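You operate a simulated robot arm through the tools that you are given. There is no shell and no other tool.

Carry out the task below with a simulated two-armed robot. There is one attempt and no reset: what you move stays moved.

Task
Pick up the yellow glaze tin with one hand, pass it to the other hand and put it in the clay tub. Set down upright: yellow glaze tin.

The check looks at the end state, three seconds after you hand in, the way a careful person would. Anything else that was tipped, shoved, dropped, spilled or broken makes it a failure.

Robot
Two 7-joint arms with two-finger parallel grippers on one trunk, on a base that moves. Base frame: it is fixed to the floor where the robot stands at the start and does not move with it; the origin is under the middle of the robot, x ahead of it, y to its left, z up. Units: mm, degrees, N and s.
The left shoulder is at the start at [50, 177, 1079], the right one opposite. With the tool pointing down near the work surface each hand reaches from about 180 to 700 mm from the robot's upright axis, wherever it stands, measured 20 degrees to its own side. Places, roughly: clay tub (25x19 cm) [-1120, -3540, 220]; yellow glaze tin [-3000, -1500, 1000]. Payload 3.43 kg a hand.
Tool frame (each hand has its own): the origin (TCP) lies between the finger pads and is the grasp point; the fingertips stand 34 mm ahead of it; z points along the fingers, y is the line along which they close. The gripper opens to 128 mm. The fingers are 24 mm wide and 12 mm thick; the gripper's body (48 by 130 mm) begins 96 mm behind the TCP.
Orientation is told as [roll, pitch, yaw] about the base's x, y, z axes, in that order, counted from this pose: with the fingers straight down and closing along the base's y, the tool's x points along the base's -x, its y along +y and its z along -z.

Tools
- The arms move only by the tool play_rows. It takes "left_rows", "right_rows" or both (then of equal length, played together; a hand with none holds still); each is text: rows parted by semicolons, each of 7 numbers parted by spaces: the shift along the tool's x, y, z in m, then the turn, a rotation vector about the tool's x, y, z in degrees, then the finger opening in m, from 0 to 0.128. In form: tx ty tz rx ry rz fingers; .... A call has 1 to 20 rows; each row is the pose to reach, as a shift and turn from the pose commanded when the call began, along the tool's axes at that moment. Each row takes 0.2 s and may step no farther than 50 mm and 8.6 degrees from the row before; otherwise, or with a gripper value out of range, the whole call is refused. A pose out of reach is approached as far as the arm can. The call stops where the force on the tool passes 40 N (or 10 N more than at its start, if that is more) or the arm is blocked; 0.2 s more then pass. The fingers move at their own pace (about 108 mm/s each) and stop on an object; they squeeze with about 30 N. The grip force told is the motor's: it shows also when the fingers shut on nothing. Time passes only in rows, and 0.2 s behind the last, so rows that repeat a pose let the fingers close. It gives the time, the measured TCP pose, the force on the tool (base axes), the opening and the grip force at its end, in the units of the frame above (readings bear some noise), with the torque about the TCP (base axes, N m) and any sound that the robot's microphone picked up.
- Cameras (640 x 400 px; columns grow to the right, rows downward): "scene" is now at [161.1, 14.1, 1257.3]; the picture's right is [0.13, -0.99, 0.00], its down [-0.43, -0.06, -0.90] and it looks along [0.89, 0.12, -0.43] (base axes); focal length 256 px, centre (320, 200). "left" rides on the left gripper at [76, 11, -160] in its tool frame; the picture's right is [-0.15, 0.99, 0.00], its down [-0.88, -0.13, -0.46] and it looks along [-0.45, -0.07, 0.89] (tool axes); focal length 234 px, centre (320, 200). "right" rides on the right gripper at [76, -11, -160] in its tool frame; the picture's right is [0.15, 0.99, 0.00], its down [-0.88, 0.13, -0.46] and it looks along [-0.45, 0.07, 0.89] (tool axes); focal length 234 px, centre (320, 200). There is no depth. A picture from a camera that has moved, and an enlarged one, comes with that camera's place and axes in the base frame and with its lens.
- get_image(camera): a new picture of that camera. No time passes.
- slide_trunk(by): slides the trunk up (or, below 0, down) by that many mm; the arms and the scene camera ride with it, the base frame stays. It gives what a move gives, with no picture.
- base_move(legs): drives the robot by 1 to 6 legs, each [ahead, turn to the left] in mm and degrees, along the robot's own axes; the way and the turn of a leg run together, so that a leg with both is an arc; at most 1500 mm and 180 degrees a leg. The arms and the cameras ride along, it lands a little off, and it stops where it bumps. It gives what a move gives.
- aim_head(pan, tilt): turns the head with the scene camera to pan (to the left, within 80 degrees either way) and tilt (down, from -29 to 69), counted from straight ahead of the robot. It gives what a move gives.
- zoom(camera, box): a new picture of the part [left, top, right, bottom] of that camera's present view, enlarged. No time passes.
- job_done(): hands the job in; it is judged then, once.

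Nothing tells you exact positions but the pictures and the camera data. Unless the task says otherwise, let go and move clear before handing in.

The tools are called after "Request:" as name(argument=value, ...) on one line, values as JSON. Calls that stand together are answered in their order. play_rows: Moves the arms, as the interface text tells. Its arguments: {"type":"object","properties":{"left_rows":{"type":"string"},"right_rows":{"type":"string"}},"required":[]} The other tools are called the same way: slide_trunk (by) moves the trunk up or down; base_move (legs) drives the base; aim_head (pan, tilt) turns the head that bears the scene camera; get_image (camera) takes a picture; zoom (camera, box) takes an enlarged picture of a part of a camera's view; job_done () hands the job in.

At the start:

```text
time_s: 0.0
left_tool_pos: [426.6, 193.1, 1114.3]
left_tcp_rot: [0.0, 0.0, 0.1]
left_wrist_force: [-0.6, -0.1, 0.1]
left_torque: [0.02, -0.01, -0.02]
left_finger_gap: 127.8
left_grasp_force: 0.1
right_tool_pos: [401.2, -182.8, 1053.5]
right_tcp_rot: [0.0, 0.0, 0.1]
right_wrist_force: [0.2, -0.8, -0.9]
right_torque: [-0.01, -0.02, 0.02]
right_finger_gap: 128.0
right_grasp_force: 0.1
trunk travel left (down, up): [-250.0, 151.0]
robot x, y, heading: [-1.3, -0.4, 0.1]
head pan, tilt (commanded): [7.7, 25.7]
```

scene: 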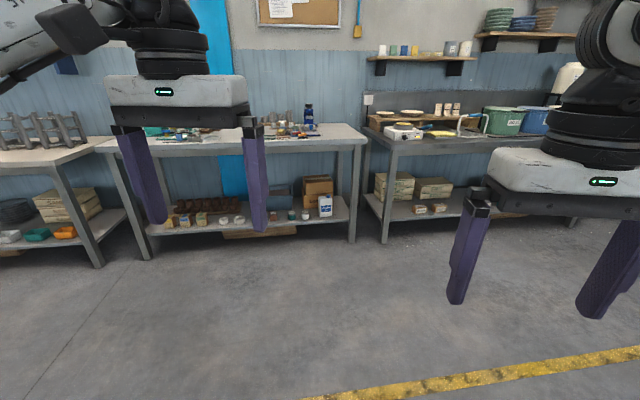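
right: 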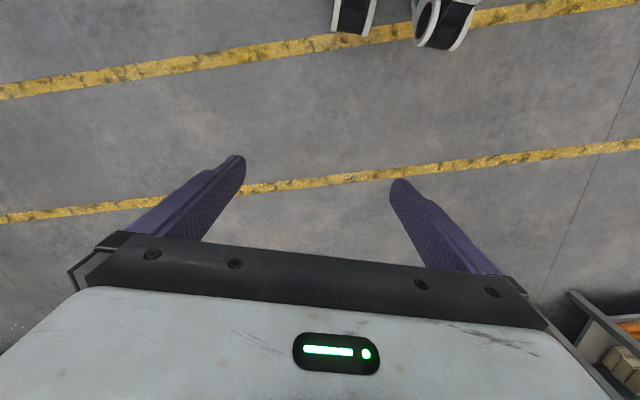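
left: 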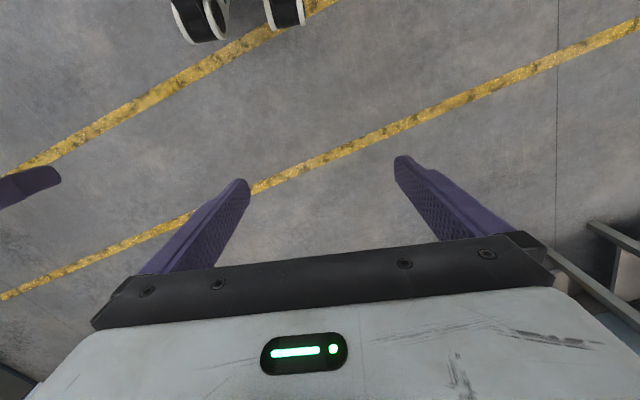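

I see benches along the wall ahead of the robot, but the tin and tub lie behind me to the right. I'll look to the right first to see what is on the way.

Request:
aim_head(pan=-80, tilt=20)

Request:
get_image(camera="scene")

```text
time_s: 1.6
left_tool_pos: [426.2, 193.4, 1113.0]
left_tcp_rot: [0.0, 0.0, 0.1]
left_wrist_force: [-1.0, 0.4, 0.0]
left_torque: [0.0, -0.01, 0.0]
left_finger_gap: 128.0
left_grasp_force: 0.0
right_tool_pos: [399.6, -182.4, 1052.8]
right_tcp_rot: [0.0, 0.0, 0.0]
right_wrist_force: [0.1, -1.1, -0.6]
right_torque: [-0.02, 0.01, 0.02]
right_finger_gap: 128.1
right_grasp_force: 0.0
trunk travel left (down, up): [-250.0, 151.0]
robot x, y, heading: [-1.9, 1.1, -0.0]
head pan, tilt (commanded): [-80.0, 20.0]
```

```text
taken
camera scene: at [86.2, -89.9, 1266.5], right [-0.98, -0.17, 0.0], down [-0.06, 0.34, -0.94], along [0.16, -0.93, -0.34], focal length 256 px, centre (320, 200)
```

scene: 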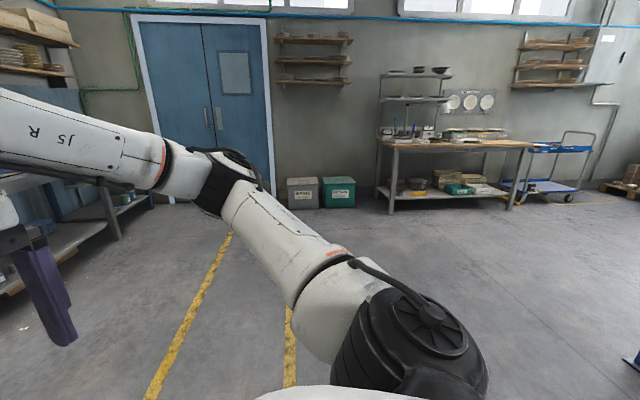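

The far bench against the right wall has tubs on its lower shelf; the clay tub should be around (454,191). I'll zoom in on it.

Request:
zoom(camera="scene", box=[370, 110, 530, 210])

Request:
zoom(camera="scene", box=[480, 100, 640, 200])

```text
4.00 times, centred on (450, 160) of scene
camera zoom: at [86.2, -89.9, 1266.5], right [-0.98, -0.17, 0.0], down [-0.06, 0.34, -0.94], along [0.16, -0.93, -0.34], focal length 1025 px, centre (-200, 360)
```

zoom: 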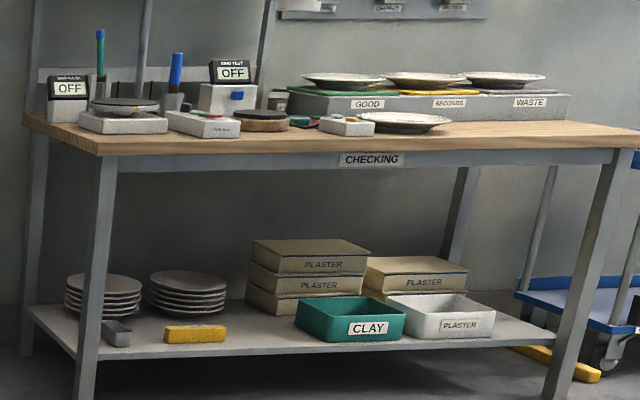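

```text
4.00 times, centred on (560, 150) of scene
camera zoom: at [86.2, -89.9, 1266.5], right [-0.98, -0.17, 0.0], down [-0.06, 0.34, -0.94], along [0.16, -0.93, -0.34], focal length 1025 px, centre (-640, 400)
```

zoom: 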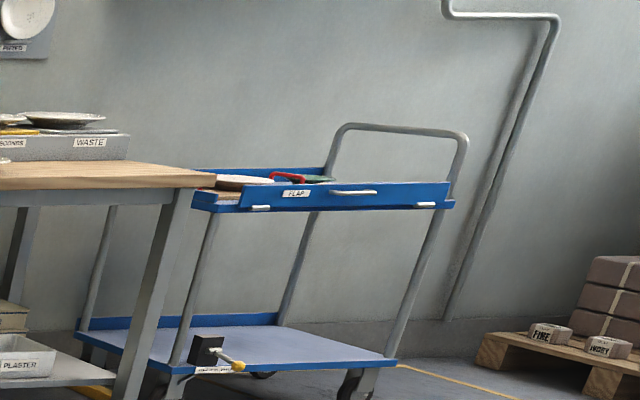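

The clay tub is a green tub on the lower shelf of the "CHECKING" bench, at the front edge. Next I'll turn toward the tin (behind right) and look.

Request:
base_move(legs=[[0, -153]])

Request:
aim_head(pan=0, tilt=15)

Request:
get_image(camera="scene")

```text
time_s: 8.3
left_tool_pos: [-291.5, -365.5, 1113.1]
left_tcp_rot: [0.0, 0.0, -152.8]
left_wrist_force: [-0.4, -0.2, 0.9]
left_torque: [0.0, 0.0, -0.02]
left_finger_gap: 127.9
left_grasp_force: 0.0
right_tool_pos: [-440.5, -19.0, 1052.0]
right_tcp_rot: [0.0, 0.0, -153.0]
right_wrist_force: [0.8, 0.5, 1.3]
right_torque: [-0.01, 0.02, 0.02]
right_finger_gap: 128.2
right_grasp_force: 0.0
trunk travel left (down, up): [-250.0, 151.0]
robot x, y, heading: [-3.3, 2.3, -153.1]
head pan, tilt (commanded): [-80.0, 20.0]
```

```text
time_s: 9.8
left_tool_pos: [-291.5, -364.7, 1113.3]
left_tcp_rot: [0.0, 0.0, -152.8]
left_wrist_force: [-0.5, -0.2, 0.4]
left_torque: [0.01, 0.03, 0.03]
left_finger_gap: 127.8
left_grasp_force: 0.1
right_tool_pos: [-439.8, -19.0, 1052.7]
right_tcp_rot: [0.0, 0.1, -153.0]
right_wrist_force: [-0.1, 0.4, -0.1]
right_torque: [-0.02, 0.01, 0.02]
right_finger_gap: 128.0
right_grasp_force: 0.2
trunk travel left (down, up): [-250.0, 151.0]
robot x, y, heading: [0.8, -2.1, -152.9]
head pan, tilt (commanded): [0.0, 15.0]
```

```text
taken
camera scene: at [-145.5, -72.5, 1274.6], right [-0.45, 0.89, 0.0], down [0.23, 0.12, -0.97], along [-0.86, -0.44, -0.26], focal length 256 px, centre (320, 200)
```

scene: 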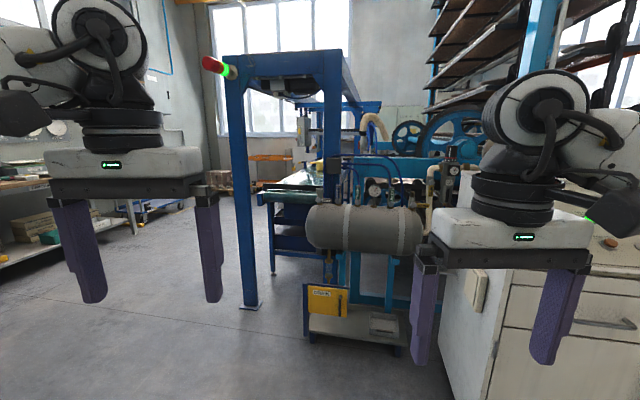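

Ahead is a machine with a blue frame; the tin should be near (321,155) in this picture. I'll zoom there.

Request:
zoom(camera="scene", box=[240, 105, 400, 205])

Request:
zoom(camera="scene", box=[200, 150, 440, 350])

```text
4.00 times, centred on (320, 155) of scene
camera zoom: at [-145.5, -72.5, 1274.6], right [-0.45, 0.89, 0.0], down [0.23, 0.12, -0.97], along [-0.86, -0.44, -0.26], focal length 1025 px, centre (320, 380)
```

zoom: 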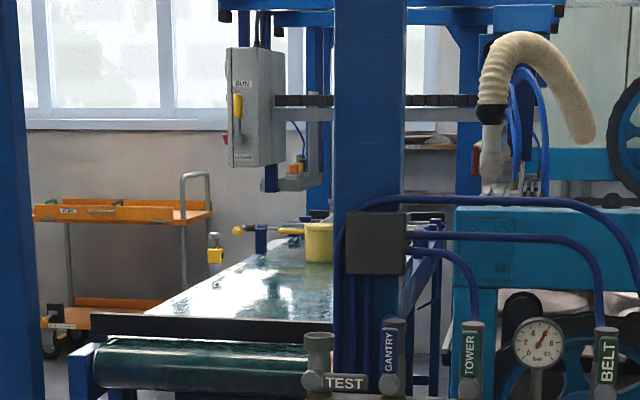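

```text
2.00 times, centred on (320, 250) of scene
camera zoom: at [-145.5, -72.5, 1274.6], right [-0.45, 0.89, 0.0], down [0.23, 0.12, -0.97], along [-0.86, -0.44, -0.26], focal length 513 px, centre (320, 100)
```

zoom: 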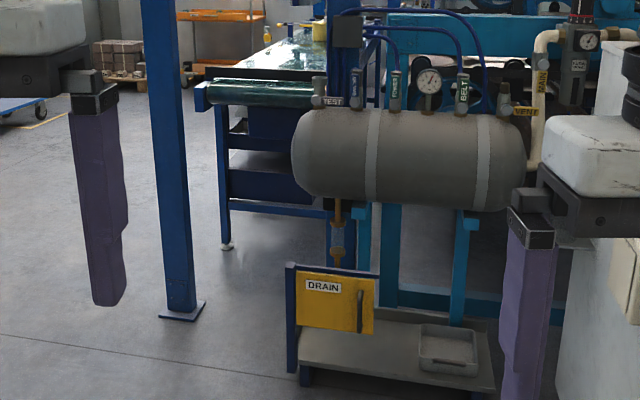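

The yellow tin is standing on a conveyor belt behind a gantry column, roughly at (-3070, -1570), belt height about 800. I need views from the open side, so I look left to check the floor there.

Request:
aim_head(pan=45, tilt=25)

Request:
get_image(camera="scene")

Request:
aim_head(pan=-50, tilt=20)

Request:
get_image(camera="scene")

```text
time_s: 11.0
left_tool_pos: [-292.5, -365.7, 1113.8]
left_tcp_rot: [0.0, 0.0, -152.9]
left_wrist_force: [0.3, -1.0, 0.1]
left_torque: [-0.01, 0.02, 0.0]
left_finger_gap: 128.3
left_grasp_force: 0.0
right_tool_pos: [-439.3, -19.9, 1053.1]
right_tcp_rot: [0.0, 0.0, -153.0]
right_wrist_force: [-0.9, -0.9, -0.7]
right_torque: [0.0, -0.01, 0.01]
right_finger_gap: 128.0
right_grasp_force: 0.1
trunk travel left (down, up): [-250.0, 151.0]
robot x, y, heading: [-2.4, -0.4, -152.7]
head pan, tilt (commanded): [45.0, 25.0]
```

```text
taken
camera scene: at [-90.8, -117.7, 1258.4], right [-0.95, 0.31, 0.0], down [0.13, 0.4, -0.91], along [-0.28, -0.86, -0.42], focal length 256 px, centre (320, 200)
```

scene: 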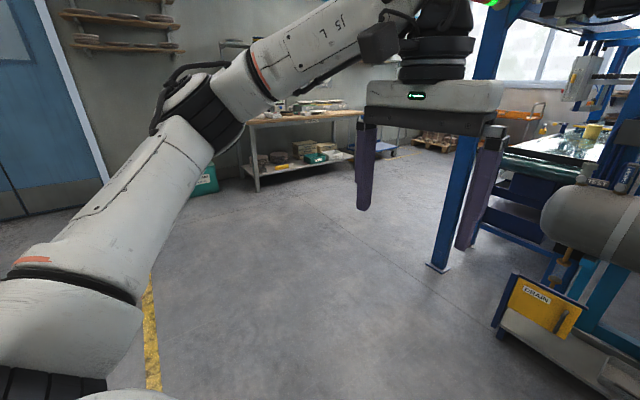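

```text
time_s: 12.7
left_tool_pos: [-292.0, -366.0, 1113.1]
left_tcp_rot: [0.1, 0.1, -153.0]
left_wrist_force: [-0.2, 0.2, 0.1]
left_torque: [-0.01, 0.03, 0.02]
left_finger_gap: 127.8
left_grasp_force: 0.1
right_tool_pos: [-440.2, -18.7, 1052.3]
right_tcp_rot: [0.0, 0.0, -152.9]
right_wrist_force: [1.2, 0.6, -0.4]
right_torque: [0.0, 0.05, -0.01]
right_finger_gap: 127.9
right_grasp_force: 0.1
trunk travel left (down, up): [-250.0, 151.0]
robot x, y, heading: [-1.8, 2.1, -152.8]
head pan, tilt (commanded): [-50.0, 20.0]
```

```text
taken
camera scene: at [-148.1, 6.2, 1266.5], right [0.39, 0.92, 0.0], down [0.32, -0.13, -0.94], along [-0.87, 0.37, -0.34], focal length 256 px, centre (320, 200)
```

scene: 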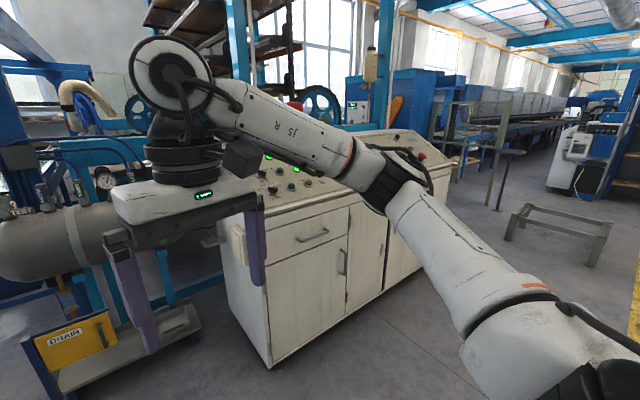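

The floor between the gantry and the checking bench is open. I'll drive into that aisle, to about (-1000, -2200), and then look at the conveyor from its open side.

Request:
base_move(legs=[[0, 38], [1200, 0], [1200, 0], [0, -65]])

Request:
aim_head(pan=0, tilt=20)

Request:
get_image(camera="scene")

```text
time_s: 29.1
left_tool_pos: [-1425.9, -2391.6, 1113.9]
left_tcp_rot: [0.0, 0.0, -178.7]
left_wrist_force: [-0.4, -0.4, -0.5]
left_torque: [-0.02, -0.01, 0.03]
left_finger_gap: 128.0
left_grasp_force: 0.1
right_tool_pos: [-1408.5, -2016.2, 1052.5]
right_tcp_rot: [0.0, 0.0, -178.9]
right_wrist_force: [0.2, 0.2, -1.0]
right_torque: [0.03, 0.01, -0.02]
right_finger_gap: 128.0
right_grasp_force: 0.1
trunk travel left (down, up): [-250.0, 151.0]
robot x, y, heading: [-1004.0, -2189.3, -178.9]
head pan, tilt (commanded): [-50.0, 20.0]
```

```text
time_s: 30.3
left_tool_pos: [-1426.1, -2392.0, 1113.0]
left_tcp_rot: [0.0, 0.0, -178.7]
left_wrist_force: [-0.3, 0.3, 0.5]
left_torque: [-0.02, -0.01, 0.0]
left_finger_gap: 128.1
left_grasp_force: 0.0
right_tool_pos: [-1408.9, -2015.8, 1050.8]
right_tcp_rot: [0.0, 0.0, -178.9]
right_wrist_force: [0.0, 0.3, 0.2]
right_torque: [-0.01, -0.01, 0.02]
right_finger_gap: 128.1
right_grasp_force: 0.0
trunk travel left (down, up): [-250.0, 151.0]
robot x, y, heading: [-1004.1, -2187.9, -178.9]
head pan, tilt (commanded): [0.0, 20.0]
```

```text
taken
camera scene: at [-1167.7, -2191.6, 1266.5], right [-0.02, 1.0, 0.0], down [0.34, 0.01, -0.94], along [-0.94, -0.02, -0.34], focal length 256 px, centre (320, 200)
```

scene: 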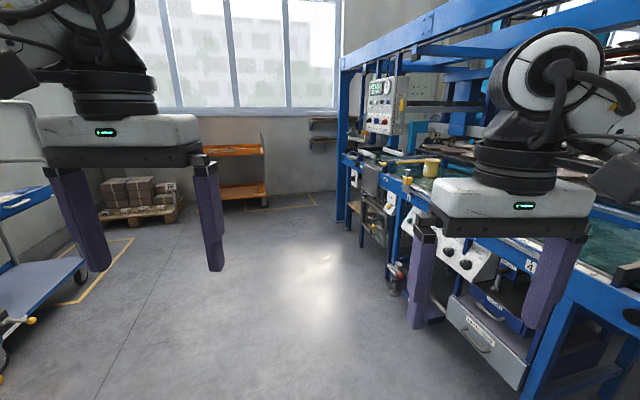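

Request:
zoom(camera="scene", box=[320, 60, 480, 160])

Request:
zoom(camera="scene", box=[320, 120, 480, 220])

Request:
zoom(camera="scene", box=[320, 180, 640, 380])

```text
4.00 times, centred on (400, 110) of scene
camera zoom: at [-1167.7, -2191.6, 1266.5], right [-0.02, 1.0, 0.0], down [0.34, 0.01, -0.94], along [-0.94, -0.02, -0.34], focal length 1025 px, centre (0, 560)
```

zoom: 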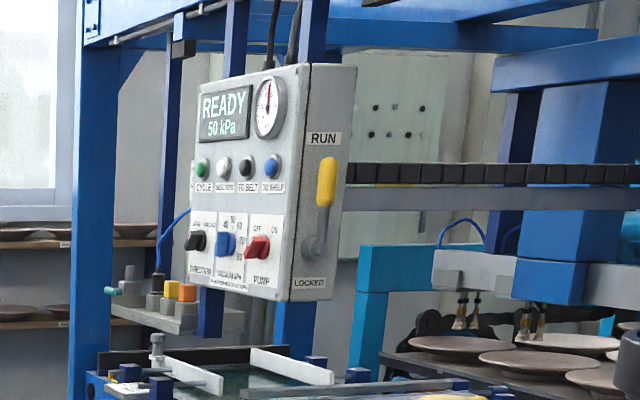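

```text
4.00 times, centred on (400, 170) of scene
camera zoom: at [-1167.7, -2191.6, 1266.5], right [-0.02, 1.0, 0.0], down [0.34, 0.01, -0.94], along [-0.94, -0.02, -0.34], focal length 1025 px, centre (0, 320)
```

zoom: 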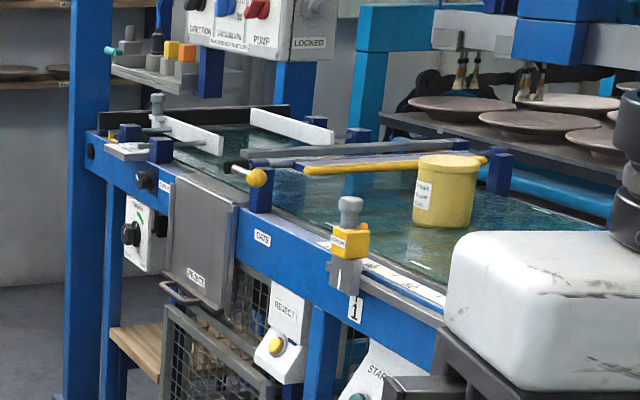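

```text
2.00 times, centred on (480, 280) of scene
camera zoom: at [-1167.7, -2191.6, 1266.5], right [-0.02, 1.0, 0.0], down [0.34, 0.01, -0.94], along [-0.94, -0.02, -0.34], focal length 513 px, centre (0, 40)
```

zoom: 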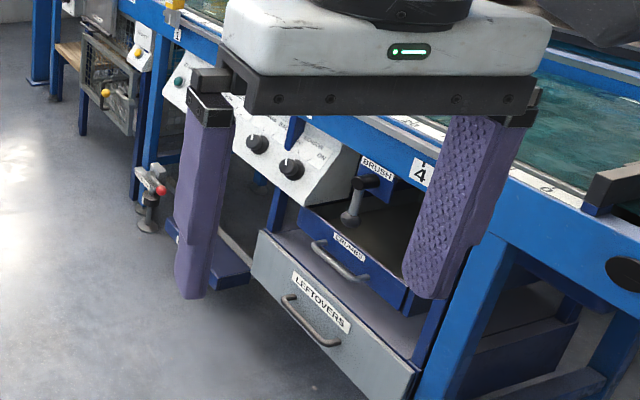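

The tin stands on the belt in front of a yellow gate bar, near (-2890, -1476, 880), and the conveyor's long axis is turned to about -161°. I'll drive down the aisle to stand about 900 mm in front of it, staying clear of the conveyor.

Request:
base_move(legs=[[0, 5.1], [1000, 0], [750, 0]])

Request:
aim_head(pan=-70, tilt=30)

Request:
get_image(camera="scene")

```text
time_s: 39.6
left_tool_pos: [-3136.7, -2614.7, 1114.4]
left_tcp_rot: [0.1, -0.1, -174.2]
left_wrist_force: [-0.1, 0.1, 0.9]
left_torque: [0.02, 0.0, -0.05]
left_finger_gap: 127.9
left_grasp_force: 0.2
right_tool_pos: [-3148.9, -2237.9, 1052.1]
right_tcp_rot: [0.0, -0.1, -174.1]
right_wrist_force: [0.1, 0.4, 0.7]
right_torque: [-0.03, -0.01, 0.01]
right_finger_gap: 128.1
right_grasp_force: 0.1
trunk travel left (down, up): [-250.0, 151.0]
robot x, y, heading: [-2732.5, -2378.6, -174.2]
head pan, tilt (commanded): [0.0, 20.0]
```

```text
time_s: 41.0
left_tool_pos: [-3136.7, -2614.9, 1114.6]
left_tcp_rot: [-0.1, 0.0, -174.2]
left_wrist_force: [0.8, 0.2, 0.2]
left_torque: [0.03, 0.0, -0.02]
left_finger_gap: 128.0
left_grasp_force: 0.0
right_tool_pos: [-3149.4, -2237.9, 1051.7]
right_tcp_rot: [0.0, 0.0, -174.2]
right_wrist_force: [0.5, 0.5, 0.5]
right_torque: [0.0, 0.03, 0.02]
right_finger_gap: 127.8
right_grasp_force: 0.1
trunk travel left (down, up): [-250.0, 151.0]
robot x, y, heading: [-2731.5, -2377.7, -174.1]
head pan, tilt (commanded): [-70.0, 30.0]
```

```text
taken
camera scene: at [-2841.5, -2303.4, 1250.4], right [0.9, 0.44, 0.0], down [0.22, -0.45, -0.87], along [-0.38, 0.78, -0.5], focal length 256 px, centre (320, 200)
```

scene: 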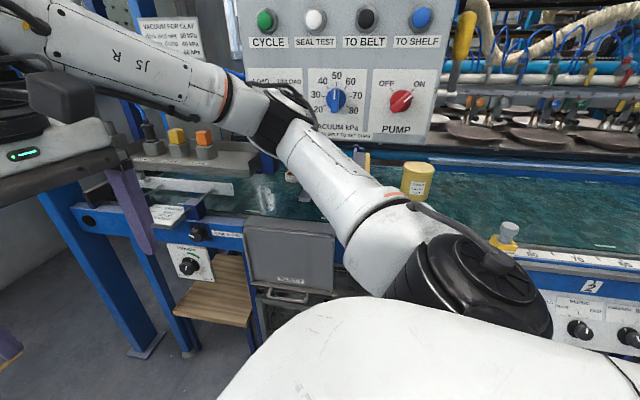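

The panel with CYCLE buttons hangs just left of and in front of the tin (bottom about z 1085), so I should approach from the right side of it. I'll back up 350 mm, turn toward the belt, and study the tin up close.

Request:
base_move(legs=[[-350, 0], [0, -58]])

Request:
aim_head(pan=-8, tilt=22)

Request:
get_image(camera="scene")

```text
time_s: 45.8
left_tool_pos: [-2794.4, -2122.3, 1114.3]
left_tcp_rot: [0.0, 0.0, 127.5]
left_wrist_force: [0.3, 0.4, 0.2]
left_torque: [0.01, 0.01, 0.01]
left_finger_gap: 128.1
left_grasp_force: 0.0
right_tool_pos: [-2480.9, -1914.2, 1053.8]
right_tcp_rot: [0.0, 0.0, 127.3]
right_wrist_force: [-0.2, -1.6, -2.0]
right_torque: [-0.02, 0.02, -0.02]
right_finger_gap: 128.1
right_grasp_force: 0.0
trunk travel left (down, up): [-250.0, 151.0]
robot x, y, heading: [-2381.8, -2345.0, 127.3]
head pan, tilt (commanded): [-70.0, 30.0]
```

```text
time_s: 47.2
left_tool_pos: [-2795.1, -2122.8, 1114.1]
left_tcp_rot: [-0.1, -0.1, 127.5]
left_wrist_force: [-0.3, 0.2, -0.6]
left_torque: [-0.02, 0.02, -0.01]
left_finger_gap: 128.1
left_grasp_force: 0.1
right_tool_pos: [-2480.6, -1915.4, 1052.6]
right_tcp_rot: [-0.1, 0.0, 127.4]
right_wrist_force: [-0.4, -0.3, 0.6]
right_torque: [-0.01, -0.01, -0.03]
right_finger_gap: 128.2
right_grasp_force: 0.0
trunk travel left (down, up): [-250.0, 151.0]
robot x, y, heading: [-2383.3, -2342.8, 127.6]
head pan, tilt (commanded): [-8.0, 22.0]
```

```text
taken
camera scene: at [-2470.9, -2206.1, 1263.2], right [0.87, 0.49, 0.0], down [0.18, -0.33, -0.93], along [-0.46, 0.81, -0.37], focal length 256 px, centre (320, 200)
```

scene: 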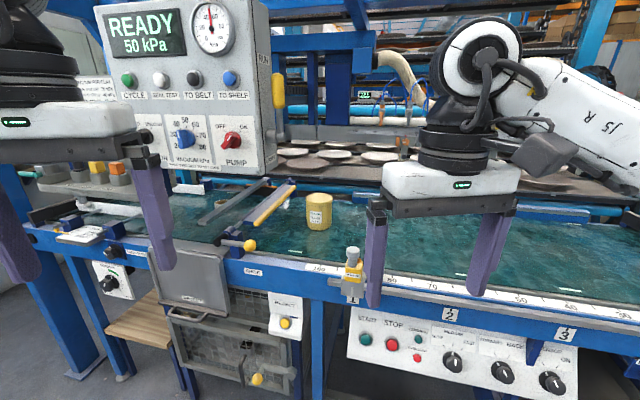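

Request:
zoom(camera="scene", box=[200, 130, 440, 280])

Request:
zoom(camera="scene", box=[230, 10, 450, 150])

```text
2.67 times, centred on (320, 205) of scene
camera zoom: at [-2470.9, -2206.1, 1263.2], right [0.87, 0.49, 0.0], down [0.18, -0.33, -0.93], along [-0.46, 0.81, -0.37], focal length 683 px, centre (320, 187)
```

zoom: 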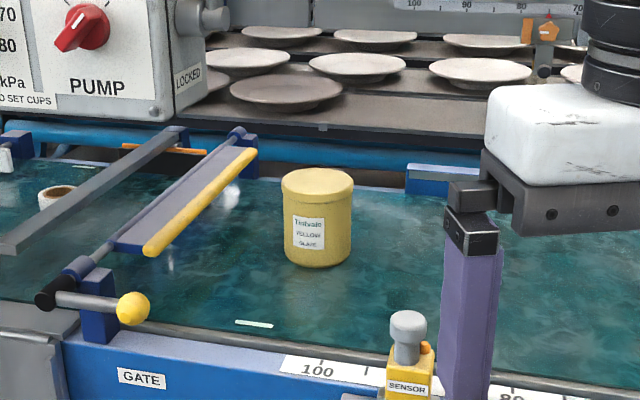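

```text
2.86 times, centred on (340, 80) of scene
camera zoom: at [-2470.9, -2206.1, 1263.2], right [0.87, 0.49, 0.0], down [0.18, -0.33, -0.93], along [-0.46, 0.81, -0.37], focal length 732 px, centre (263, 543)
```

zoom: 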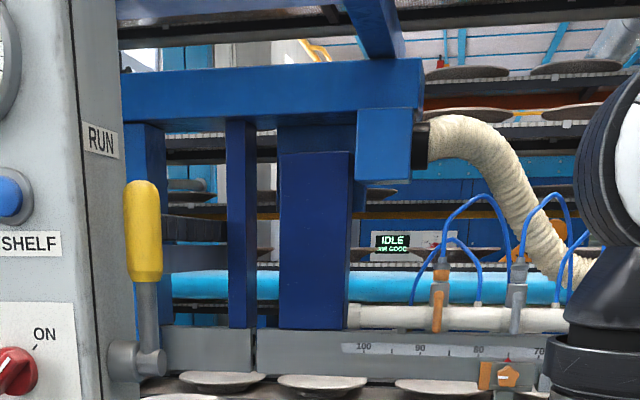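

The tin is labelled "YELLOW GLAZE", about 96 mm across and 100 mm tall, centred near (-2889, -1475), belt top about z 833. I'll check my own base footprint by looking down before driving closer.

Request:
aim_head(pan=0, tilt=69)

Request:
get_image(camera="scene")

Request:
get_image(camera="right")

```text
time_s: 48.3
left_tool_pos: [-2795.0, -2123.9, 1113.4]
left_tcp_rot: [-0.1, -0.1, 127.5]
left_wrist_force: [0.2, -0.7, -0.2]
left_torque: [0.02, 0.02, -0.02]
left_finger_gap: 127.7
left_grasp_force: 0.0
right_tool_pos: [-2480.4, -1914.6, 1053.3]
right_tcp_rot: [0.0, 0.0, 127.5]
right_wrist_force: [-0.3, 0.2, 1.0]
right_torque: [-0.03, 0.01, -0.04]
right_finger_gap: 128.0
right_grasp_force: 0.1
trunk travel left (down, up): [-250.0, 151.0]
robot x, y, heading: [-2383.4, -2339.4, 127.2]
head pan, tilt (commanded): [0.0, 68.8]
```

```text
taken
camera scene: at [-2459.3, -2242.5, 1199.0], right [0.79, 0.61, 0.0], down [0.57, -0.74, -0.36], along [-0.22, 0.29, -0.93], focal length 256 px, centre (320, 200)
```

scene: 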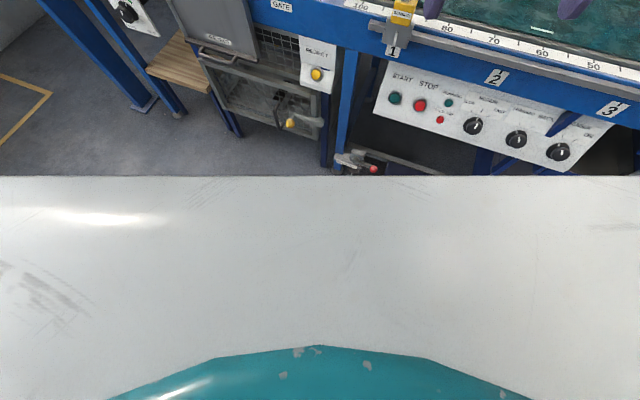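

```text
taken
camera right: at [-2425.3, -1968.1, 1212.7], right [-0.7, -0.72, 0.0], down [-0.64, 0.62, 0.46], along [-0.33, 0.32, -0.89], focal length 234 px, centre (320, 200)
```

right: 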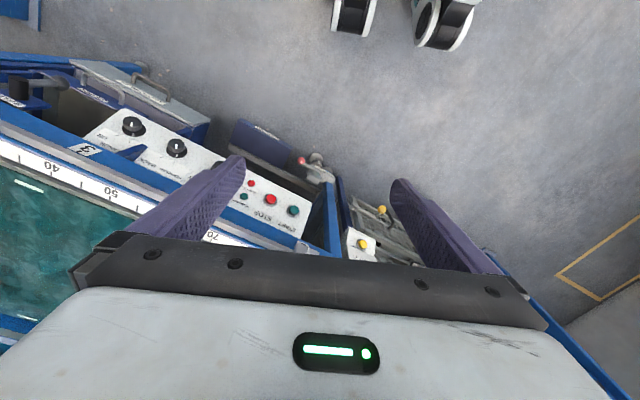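

My base reaches only about 150 mm ahead at floor level, and the panel would collide with my left hand if I drove in as is. I'll pull the left hand back and raise the right a little, before closing in diagonally from the right of the panel.

Request:
play_rows(left_rows="0.045 0.012 0 0 0 0 0.128; 0.09 0.024 0 0 0 0 0.128; 0.135 0.036 0 0 0 0 0.128; 0.18 0.048 0 0 0 0 0.128; 0.2 0.05 0 0 0 0 0.128", right_rows="0.01 0 -0.01 0 0 0 0.128; 0.02 0 -0.02 0 0 0 0.128; 0.03 0 -0.03 0 0 0 0.128; 0.04 0 -0.04 0 0 0 0.128; 0.05 0 -0.05 0 0 0 0.128")

Request:
base_move(legs=[[0, -16], [383, 0], [0, 23.5]])

Request:
aim_head(pan=-5, tilt=35)

Request:
get_image(camera="scene")

Request:
get_image(camera="right")

```text
time_s: 49.5
left_tool_pos: [-2713.4, -2311.7, 1113.9]
left_tcp_rot: [0.0, 0.0, 127.4]
left_wrist_force: [-0.1, 0.6, 0.9]
left_torque: [0.01, 0.0, 0.01]
left_finger_gap: 128.2
left_grasp_force: 0.0
right_tool_pos: [-2449.7, -1954.4, 1102.9]
right_tcp_rot: [0.0, -0.1, 127.3]
right_wrist_force: [0.3, 0.0, 0.4]
right_torque: [-0.02, 0.01, -0.02]
right_finger_gap: 128.0
right_grasp_force: 0.0
trunk travel left (down, up): [-250.0, 151.0]
robot x, y, heading: [-2381.7, -2346.9, 127.3]
head pan, tilt (commanded): [0.0, 68.8]
```

```text
time_s: 54.1
left_tool_pos: [-2854.7, -1996.4, 1113.1]
left_tcp_rot: [-0.1, 0.0, 134.8]
left_wrist_force: [-0.6, -1.1, 0.0]
left_torque: [0.03, -0.02, 0.02]
left_finger_gap: 127.9
left_grasp_force: 0.0
right_tool_pos: [-2639.3, -1609.9, 1102.1]
right_tcp_rot: [0.0, 0.0, 134.7]
right_wrist_force: [0.4, 0.1, -0.1]
right_torque: [-0.01, -0.05, 0.0]
right_finger_gap: 127.8
right_grasp_force: 0.0
trunk travel left (down, up): [-250.0, 151.0]
robot x, y, heading: [-2520.5, -1986.8, 134.6]
head pan, tilt (commanded): [0.0, 68.8]
```

```text
time_s: 55.1
left_tool_pos: [-2854.6, -1997.1, 1114.5]
left_tcp_rot: [0.0, 0.0, 134.9]
left_wrist_force: [0.1, 0.6, 0.6]
left_torque: [0.0, 0.03, 0.02]
left_finger_gap: 128.0
left_grasp_force: 0.0
right_tool_pos: [-2640.5, -1610.0, 1102.1]
right_tcp_rot: [0.0, 0.0, 134.7]
right_wrist_force: [0.6, -0.5, 0.1]
right_torque: [-0.03, 0.01, 0.02]
right_finger_gap: 128.3
right_grasp_force: 0.1
trunk travel left (down, up): [-250.0, 151.0]
robot x, y, heading: [-2524.1, -1985.7, 134.7]
head pan, tilt (commanded): [-5.0, 35.0]
```

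```text
taken
camera scene: at [-2628.1, -1867.5, 1242.5], right [0.77, 0.64, 0.0], down [0.37, -0.44, -0.82], along [-0.52, 0.63, -0.57], focal length 256 px, centre (320, 200)
```

scene: 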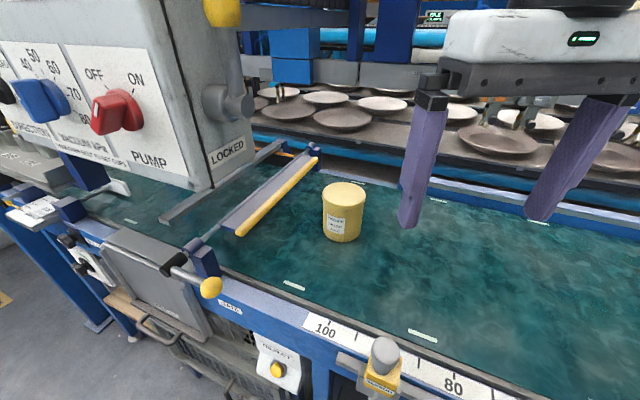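

```text
taken
camera right: at [-2577.4, -1654.8, 1262.7], right [-0.6, -0.8, 0.0], down [-0.71, 0.53, 0.46], along [-0.36, 0.27, -0.89], focal length 234 px, centre (320, 200)
```

right: 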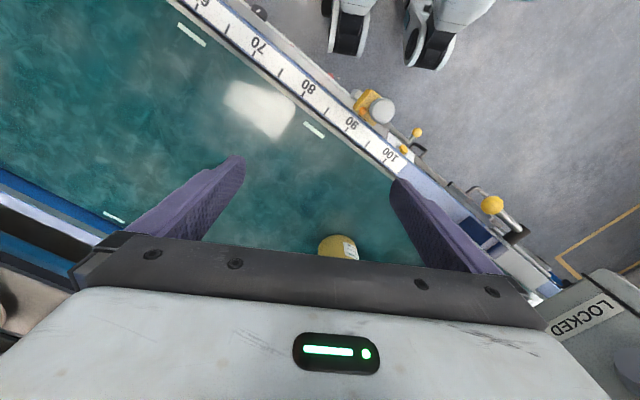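

Good view now: the tin is clear, the gate is about 90 mm to its left and the panel's locked lever well to the left and nearer. I'll zoom to measure the tin precisely.

Request:
zoom(camera="scene", box=[280, 160, 408, 240])

Request:
zoom(camera="scene", box=[180, 0, 340, 100])

```text
5.00 times, centred on (344, 200) of scene
camera zoom: at [-2628.1, -1867.5, 1242.5], right [0.77, 0.64, 0.0], down [0.37, -0.44, -0.82], along [-0.52, 0.63, -0.57], focal length 1281 px, centre (200, 200)
```

zoom: 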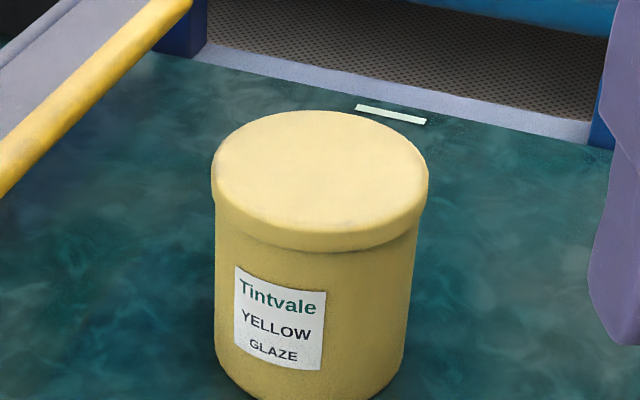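

```text
4.00 times, centred on (260, 50) of scene
camera zoom: at [-2628.1, -1867.5, 1242.5], right [0.77, 0.64, 0.0], down [0.37, -0.44, -0.82], along [-0.52, 0.63, -0.57], focal length 1025 px, centre (560, 800)
```

zoom: 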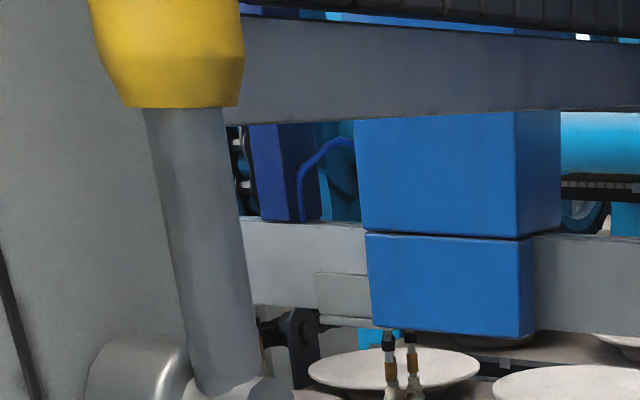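

Tin axis is near (-2886, -1475), lid about 95 mm across, top at z about 933, and nothing hangs over it. I'll move the right hand level at z 1102 to above the tin and check with the wrist camera.

Request:
play_rows(right_rows="-0.045 0.0133 0 0 0 0 0.128; -0.09 0.0266 0 0 0 0 0.128; -0.134 0.04 0 0 0 0 0.128; -0.179 0.053 0 0 0 0 0.128; -0.224 0.0665 0 0 0 0 0.128; -0.2586 0.0796 0 0 0 0 0.128; -0.2686 0.0796 0 0 0 0 0.128; -0.2686 0.0796 0 0 0 0 0.128")

Request:
get_image(camera="right")

Request:
get_image(camera="scene")

```text
time_s: 56.9
left_tool_pos: [-2854.2, -1997.3, 1113.9]
left_tcp_rot: [-0.1, -0.1, 134.7]
left_wrist_force: [0.8, 0.7, -0.1]
left_torque: [-0.02, -0.01, 0.0]
left_finger_gap: 128.0
left_grasp_force: 0.1
right_tool_pos: [-2860.6, -1486.5, 1090.6]
right_tcp_rot: [0.0, 0.0, 134.7]
right_wrist_force: [0.1, 1.2, 0.0]
right_torque: [-0.02, 0.03, 0.02]
right_finger_gap: 128.0
right_grasp_force: 0.0
right hand out of reach, approached as far as the arm can: row 6, 7, 8
trunk travel left (down, up): [-250.0, 151.0]
robot x, y, heading: [-2519.9, -1985.7, 134.7]
head pan, tilt (commanded): [-5.0, 35.0]
```

```text
taken
camera right: at [-2798.9, -1533.0, 1251.2], right [-0.6, -0.8, 0.0], down [-0.71, 0.53, 0.46], along [-0.36, 0.27, -0.89], focal length 234 px, centre (320, 200)
```

right: 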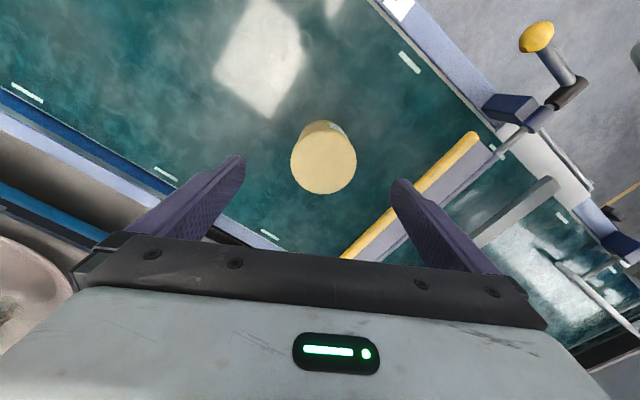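

```text
taken
camera scene: at [-2627.6, -1867.2, 1242.7], right [0.77, 0.64, 0.0], down [0.37, -0.44, -0.82], along [-0.52, 0.63, -0.57], focal length 256 px, centre (320, 200)
```

scene: 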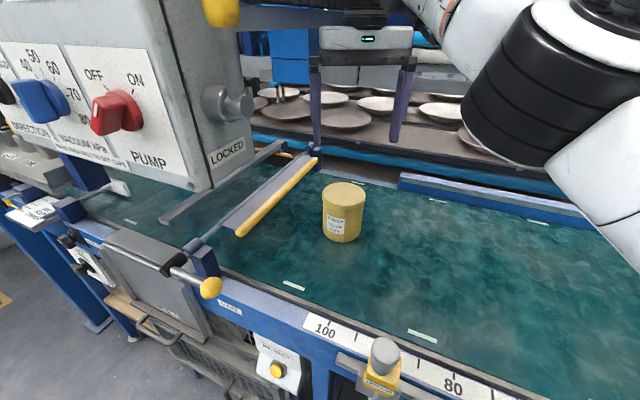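

The hand stopped about 25 mm short because it is too high for full reach; the wrist camera confirms the tin axis at about (-2885, -1476). Reach grows lower down, so I'll come down 90 mm (tips still above the lid) and re-check.

Request:
play_rows(right_rows="0 0 0.03 0 0 0 0.128; 0 0 0.06 0 0 0 0.128; 0 0 0.09 0 0 0 0.128; 0 0 0.09 0 0 0 0.128")

Request:
get_image(camera="right")

```text
time_s: 57.9
left_tool_pos: [-2854.9, -1997.4, 1114.1]
left_tcp_rot: [0.0, 0.0, 134.8]
left_wrist_force: [-0.9, 0.1, -0.4]
left_torque: [-0.03, -0.02, -0.03]
left_finger_gap: 128.1
left_grasp_force: 0.0
right_tool_pos: [-2861.6, -1487.0, 1001.7]
right_tcp_rot: [0.0, 0.0, 134.6]
right_wrist_force: [0.1, 0.0, -0.4]
right_torque: [0.02, 0.04, -0.05]
right_finger_gap: 128.0
right_grasp_force: 0.1
trunk travel left (down, up): [-250.0, 151.0]
robot x, y, heading: [-2519.5, -1987.7, 134.8]
head pan, tilt (commanded): [-5.0, 35.0]
```

```text
taken
camera right: at [-2799.6, -1533.2, 1161.3], right [-0.6, -0.8, 0.0], down [-0.71, 0.53, 0.46], along [-0.36, 0.27, -0.89], focal length 234 px, centre (320, 200)
```

right: 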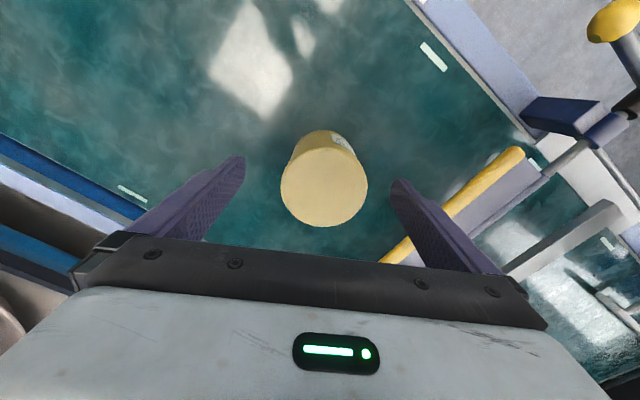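

The tin lid centre measures about (-2883, -1477), so I need 22 mm forward and 8 mm left. I'll shift there, still above the lid, and check centring.

Request:
play_rows(right_rows="-0.012 0.004 0 0 0 0 0.128; -0.0225 0.008 0 0 0 0 0.128; -0.0225 0.008 0 0 0 0 0.128")

Request:
get_image(camera="right")

Request:
get_image(camera="scene")

```text
time_s: 58.7
left_tool_pos: [-2855.0, -1996.7, 1114.6]
left_tcp_rot: [-0.1, 0.1, 134.9]
left_wrist_force: [-0.1, 0.1, 0.7]
left_torque: [-0.01, -0.04, 0.02]
left_finger_gap: 128.1
left_grasp_force: 0.1
right_tool_pos: [-2883.8, -1477.5, 1001.7]
right_tcp_rot: [-0.1, -0.1, 134.7]
right_wrist_force: [0.2, 0.1, -0.7]
right_torque: [-0.02, 0.01, -0.02]
right_finger_gap: 128.0
right_grasp_force: 0.0
trunk travel left (down, up): [-250.0, 151.0]
robot x, y, heading: [-2521.6, -1986.9, 134.8]
head pan, tilt (commanded): [-5.0, 35.0]
```

```text
taken
camera right: at [-2821.4, -1522.7, 1161.7], right [-0.6, -0.8, 0.0], down [-0.71, 0.53, 0.46], along [-0.36, 0.27, -0.89], focal length 234 px, centre (320, 200)
```

right: 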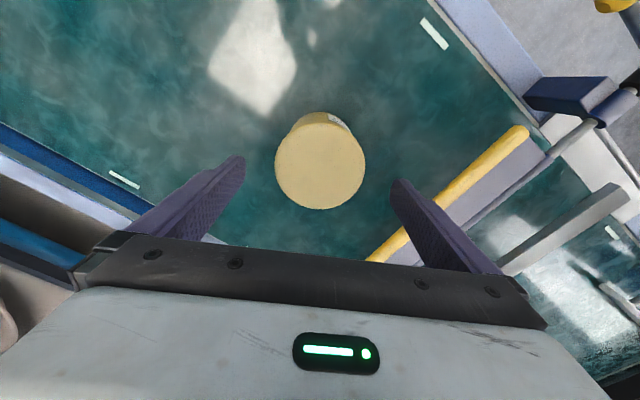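

```text
taken
camera scene: at [-2628.1, -1867.4, 1242.6], right [0.77, 0.64, 0.0], down [0.37, -0.44, -0.82], along [-0.52, 0.63, -0.57], focal length 256 px, centre (320, 200)
```

scene: 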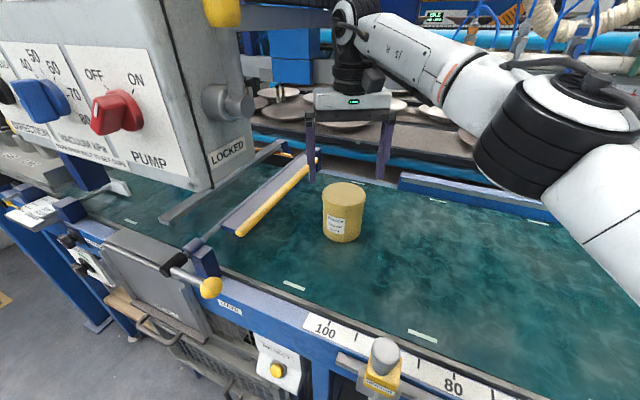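

Centred to within about 1–2 mm. I'll descend to TCP z about 902 with the fingers open, then close.

Request:
play_rows(right_rows="0 0 0.02 0 0 0 0.128; 0 0 0.04 0 0 0 0.128; 0 0 0.06 0 0 0 0.128; 0 0 0.08 0 0 0 0.128; 0 0 0.1 0 0 0 0.128; 0 0 0.1 0 0 0 0.128")

Request:
get_image(camera="right")

Request:
zoom(camera="scene", box=[260, 120, 420, 250])

```text
time_s: 60.1
left_tool_pos: [-2854.4, -1997.5, 1114.0]
left_tcp_rot: [0.0, 0.1, 134.8]
left_wrist_force: [-0.7, 0.7, 0.6]
left_torque: [0.03, 0.0, 0.01]
left_finger_gap: 127.9
left_grasp_force: 0.1
right_tool_pos: [-2883.0, -1478.6, 902.0]
right_tcp_rot: [0.1, 0.1, 134.7]
right_wrist_force: [0.1, -0.3, -0.5]
right_torque: [0.0, 0.02, 0.01]
right_finger_gap: 127.9
right_grasp_force: 0.1
trunk travel left (down, up): [-250.0, 151.0]
robot x, y, heading: [-2521.8, -1990.4, 134.5]
head pan, tilt (commanded): [-5.0, 35.0]
```

```text
taken
camera right: at [-2821.2, -1523.4, 1062.0], right [-0.6, -0.8, 0.0], down [-0.71, 0.53, 0.46], along [-0.36, 0.27, -0.89], focal length 234 px, centre (320, 200)
```

right: 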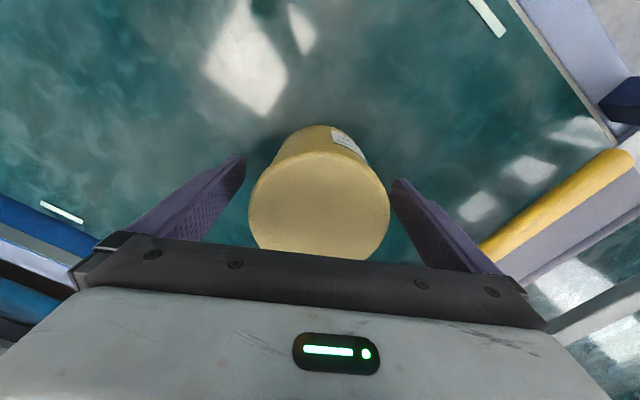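

```text
3.08 times, centred on (340, 185) of scene
camera zoom: at [-2628.1, -1867.5, 1242.6], right [0.77, 0.64, 0.0], down [0.37, -0.44, -0.82], along [-0.52, 0.63, -0.57], focal length 789 px, centre (258, 246)
```

zoom: 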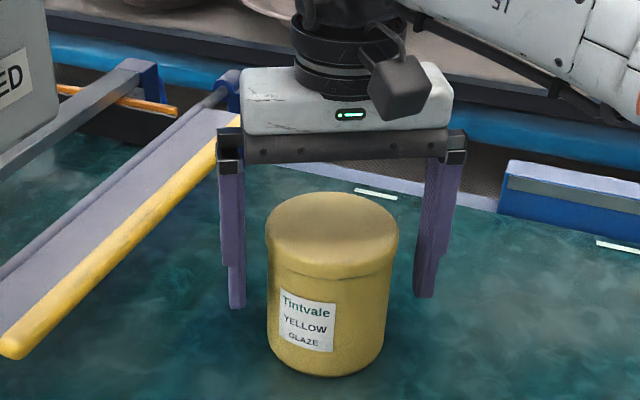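

The tin is centred between the fingers and the tips are at mid-height. I'll close now, holding position.

Request:
play_rows(right_rows="0 0 0 0 0 0 0.1; 0 0 0 0 0 0 0.08; 0 0 0 0 0 0 0.06; 0 0 0 0 0 0 0.06; 0 0 0 0 0 0 0.06")

Request:
get_image(camera="right")

```text
time_s: 61.3
left_tool_pos: [-2855.1, -1996.6, 1114.3]
left_tcp_rot: [-0.1, 0.1, 134.8]
left_wrist_force: [0.4, 0.2, 0.5]
left_torque: [-0.01, 0.0, 0.03]
left_finger_gap: 128.1
left_grasp_force: 0.1
right_tool_pos: [-2883.5, -1476.8, 902.7]
right_tcp_rot: [0.0, 0.0, 134.7]
right_wrist_force: [-0.5, -0.7, -0.9]
right_torque: [0.04, -0.01, 0.05]
right_finger_gap: 95.1
right_grasp_force: 29.8
trunk travel left (down, up): [-250.0, 151.0]
robot x, y, heading: [-2521.4, -1982.1, 134.7]
head pan, tilt (commanded): [-5.0, 35.0]
```

```text
taken
camera right: at [-2821.5, -1523.6, 1062.2], right [-0.6, -0.8, 0.0], down [-0.71, 0.53, 0.46], along [-0.36, 0.27, -0.89], focal length 234 px, centre (320, 200)
```

right: 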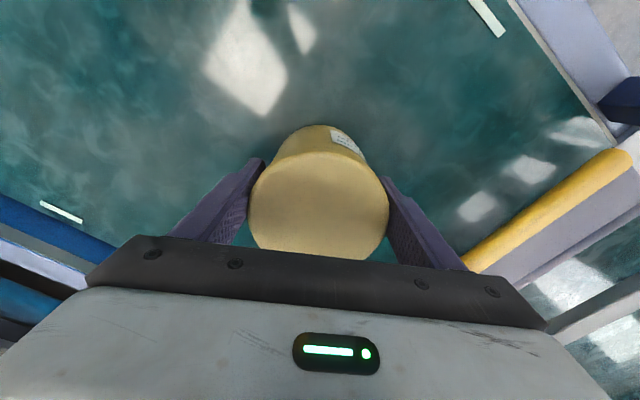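

Gripped at 95 mm with 30 N. I'll lift 40 mm and check that it holds.

Request:
play_rows(right_rows="0 0 -0.01 0 0 0 0.06; 0 0 -0.02 0 0 0 0.06; 0 0 -0.03 0 0 0 0.06; 0 0 -0.04 0 0 0 0.06; 0 0 -0.04 0 0 0 0.06")

Request:
get_image(camera="scene")

```text
time_s: 62.5
left_tool_pos: [-2854.8, -1997.2, 1112.8]
left_tcp_rot: [0.0, 0.0, 134.8]
left_wrist_force: [-0.7, -0.4, 0.7]
left_torque: [0.01, 0.02, -0.03]
left_finger_gap: 128.1
left_grasp_force: 0.0
right_tool_pos: [-2883.0, -1477.2, 941.9]
right_tcp_rot: [-0.1, 0.1, 134.7]
right_wrist_force: [-0.7, -0.6, -7.0]
right_torque: [-0.05, -0.06, 0.0]
right_finger_gap: 95.0
right_grasp_force: 30.0
trunk travel left (down, up): [-250.0, 151.0]
robot x, y, heading: [-2522.1, -1986.2, 134.5]
head pan, tilt (commanded): [-5.0, 35.0]
```

```text
taken
camera scene: at [-2628.5, -1866.9, 1242.5], right [0.77, 0.64, 0.0], down [0.37, -0.44, -0.82], along [-0.52, 0.63, -0.57], focal length 256 px, centre (320, 200)
```

scene: 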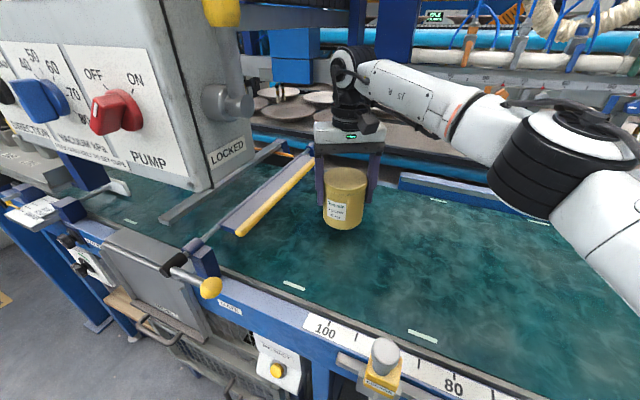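

The tin hangs securely (about 0.7 kg). I'll lift on and pull it back toward me high enough to clear the sensor post on the front rail.

Request:
play_rows(right_rows="0 0 -0.025 0 0 0 0.06; 0 0 -0.05 0 0 0 0.06; 0.015 0 -0.075 0 0 0 0.06; 0.035 0 -0.1 0 0 0 0.06; 0.06 0 -0.125 0 0 0 0.06; 0.09 0 -0.145 0 0 0 0.06; 0.12 0 -0.15 0 0 0 0.06; 0.15 0 -0.15 0 0 0 0.06; 0.18 0 -0.15 0 0 0 0.06; 0.21 0 -0.15 0 0 0 0.06; 0.22 0 -0.15 0 0 0 0.06; 0.22 0 -0.15 0 0 0 0.06")

Request:
get_image(camera="scene")

```text
time_s: 65.1
left_tool_pos: [-2854.1, -1996.5, 1113.4]
left_tcp_rot: [0.0, -0.1, 134.7]
left_wrist_force: [0.1, 0.7, 0.0]
left_torque: [0.01, 0.01, 0.01]
left_finger_gap: 127.9
left_grasp_force: 0.1
right_tool_pos: [-2728.4, -1634.7, 1092.1]
right_tcp_rot: [0.0, -0.1, 134.7]
right_wrist_force: [0.1, -0.2, -8.1]
right_torque: [-0.06, -0.05, 0.0]
right_finger_gap: 95.0
right_grasp_force: 30.0
trunk travel left (down, up): [-250.0, 151.0]
robot x, y, heading: [-2524.1, -1988.9, 134.8]
head pan, tilt (commanded): [-5.0, 35.0]
```

```text
taken
camera scene: at [-2628.4, -1867.1, 1242.5], right [0.77, 0.64, 0.0], down [0.37, -0.44, -0.82], along [-0.52, 0.63, -0.57], focal length 256 px, centre (320, 200)
```

scene: 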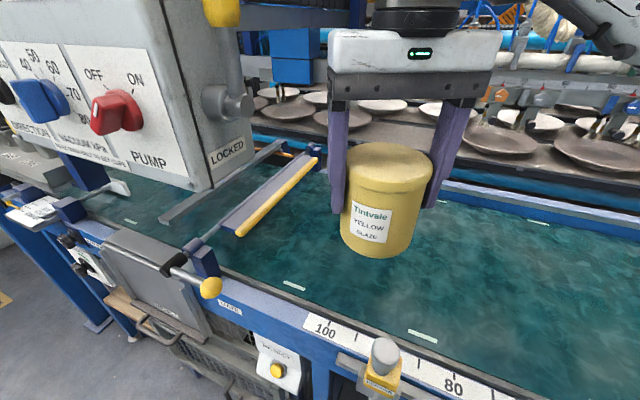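

Tin is well above the sensor post. I'll back the base away diagonally into the open aisle.

Request:
base_move(legs=[[-500, 0]])

Request:
get_image(camera="scene")

```text
time_s: 68.0
left_tool_pos: [-2502.7, -2352.4, 1114.2]
left_tcp_rot: [0.0, 0.1, 134.7]
left_wrist_force: [-0.2, 0.3, 0.3]
left_torque: [0.0, 0.01, -0.03]
left_finger_gap: 128.0
left_grasp_force: 0.1
right_tool_pos: [-2376.2, -1989.6, 1092.1]
right_tcp_rot: [-0.1, 0.1, 134.7]
right_wrist_force: [0.4, 0.4, -6.8]
right_torque: [-0.09, -0.03, -0.01]
right_finger_gap: 95.0
right_grasp_force: 29.9
trunk travel left (down, up): [-250.0, 151.0]
robot x, y, heading: [-2170.4, -2340.4, 135.0]
head pan, tilt (commanded): [-5.0, 35.0]
```

```text
taken
camera scene: at [-2276.0, -2223.0, 1242.6], right [0.77, 0.64, 0.0], down [0.37, -0.44, -0.82], along [-0.52, 0.63, -0.57], focal length 256 px, centre (320, 200)
```

scene: 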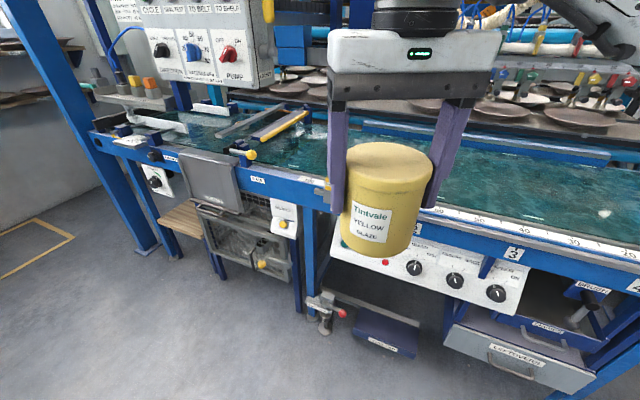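

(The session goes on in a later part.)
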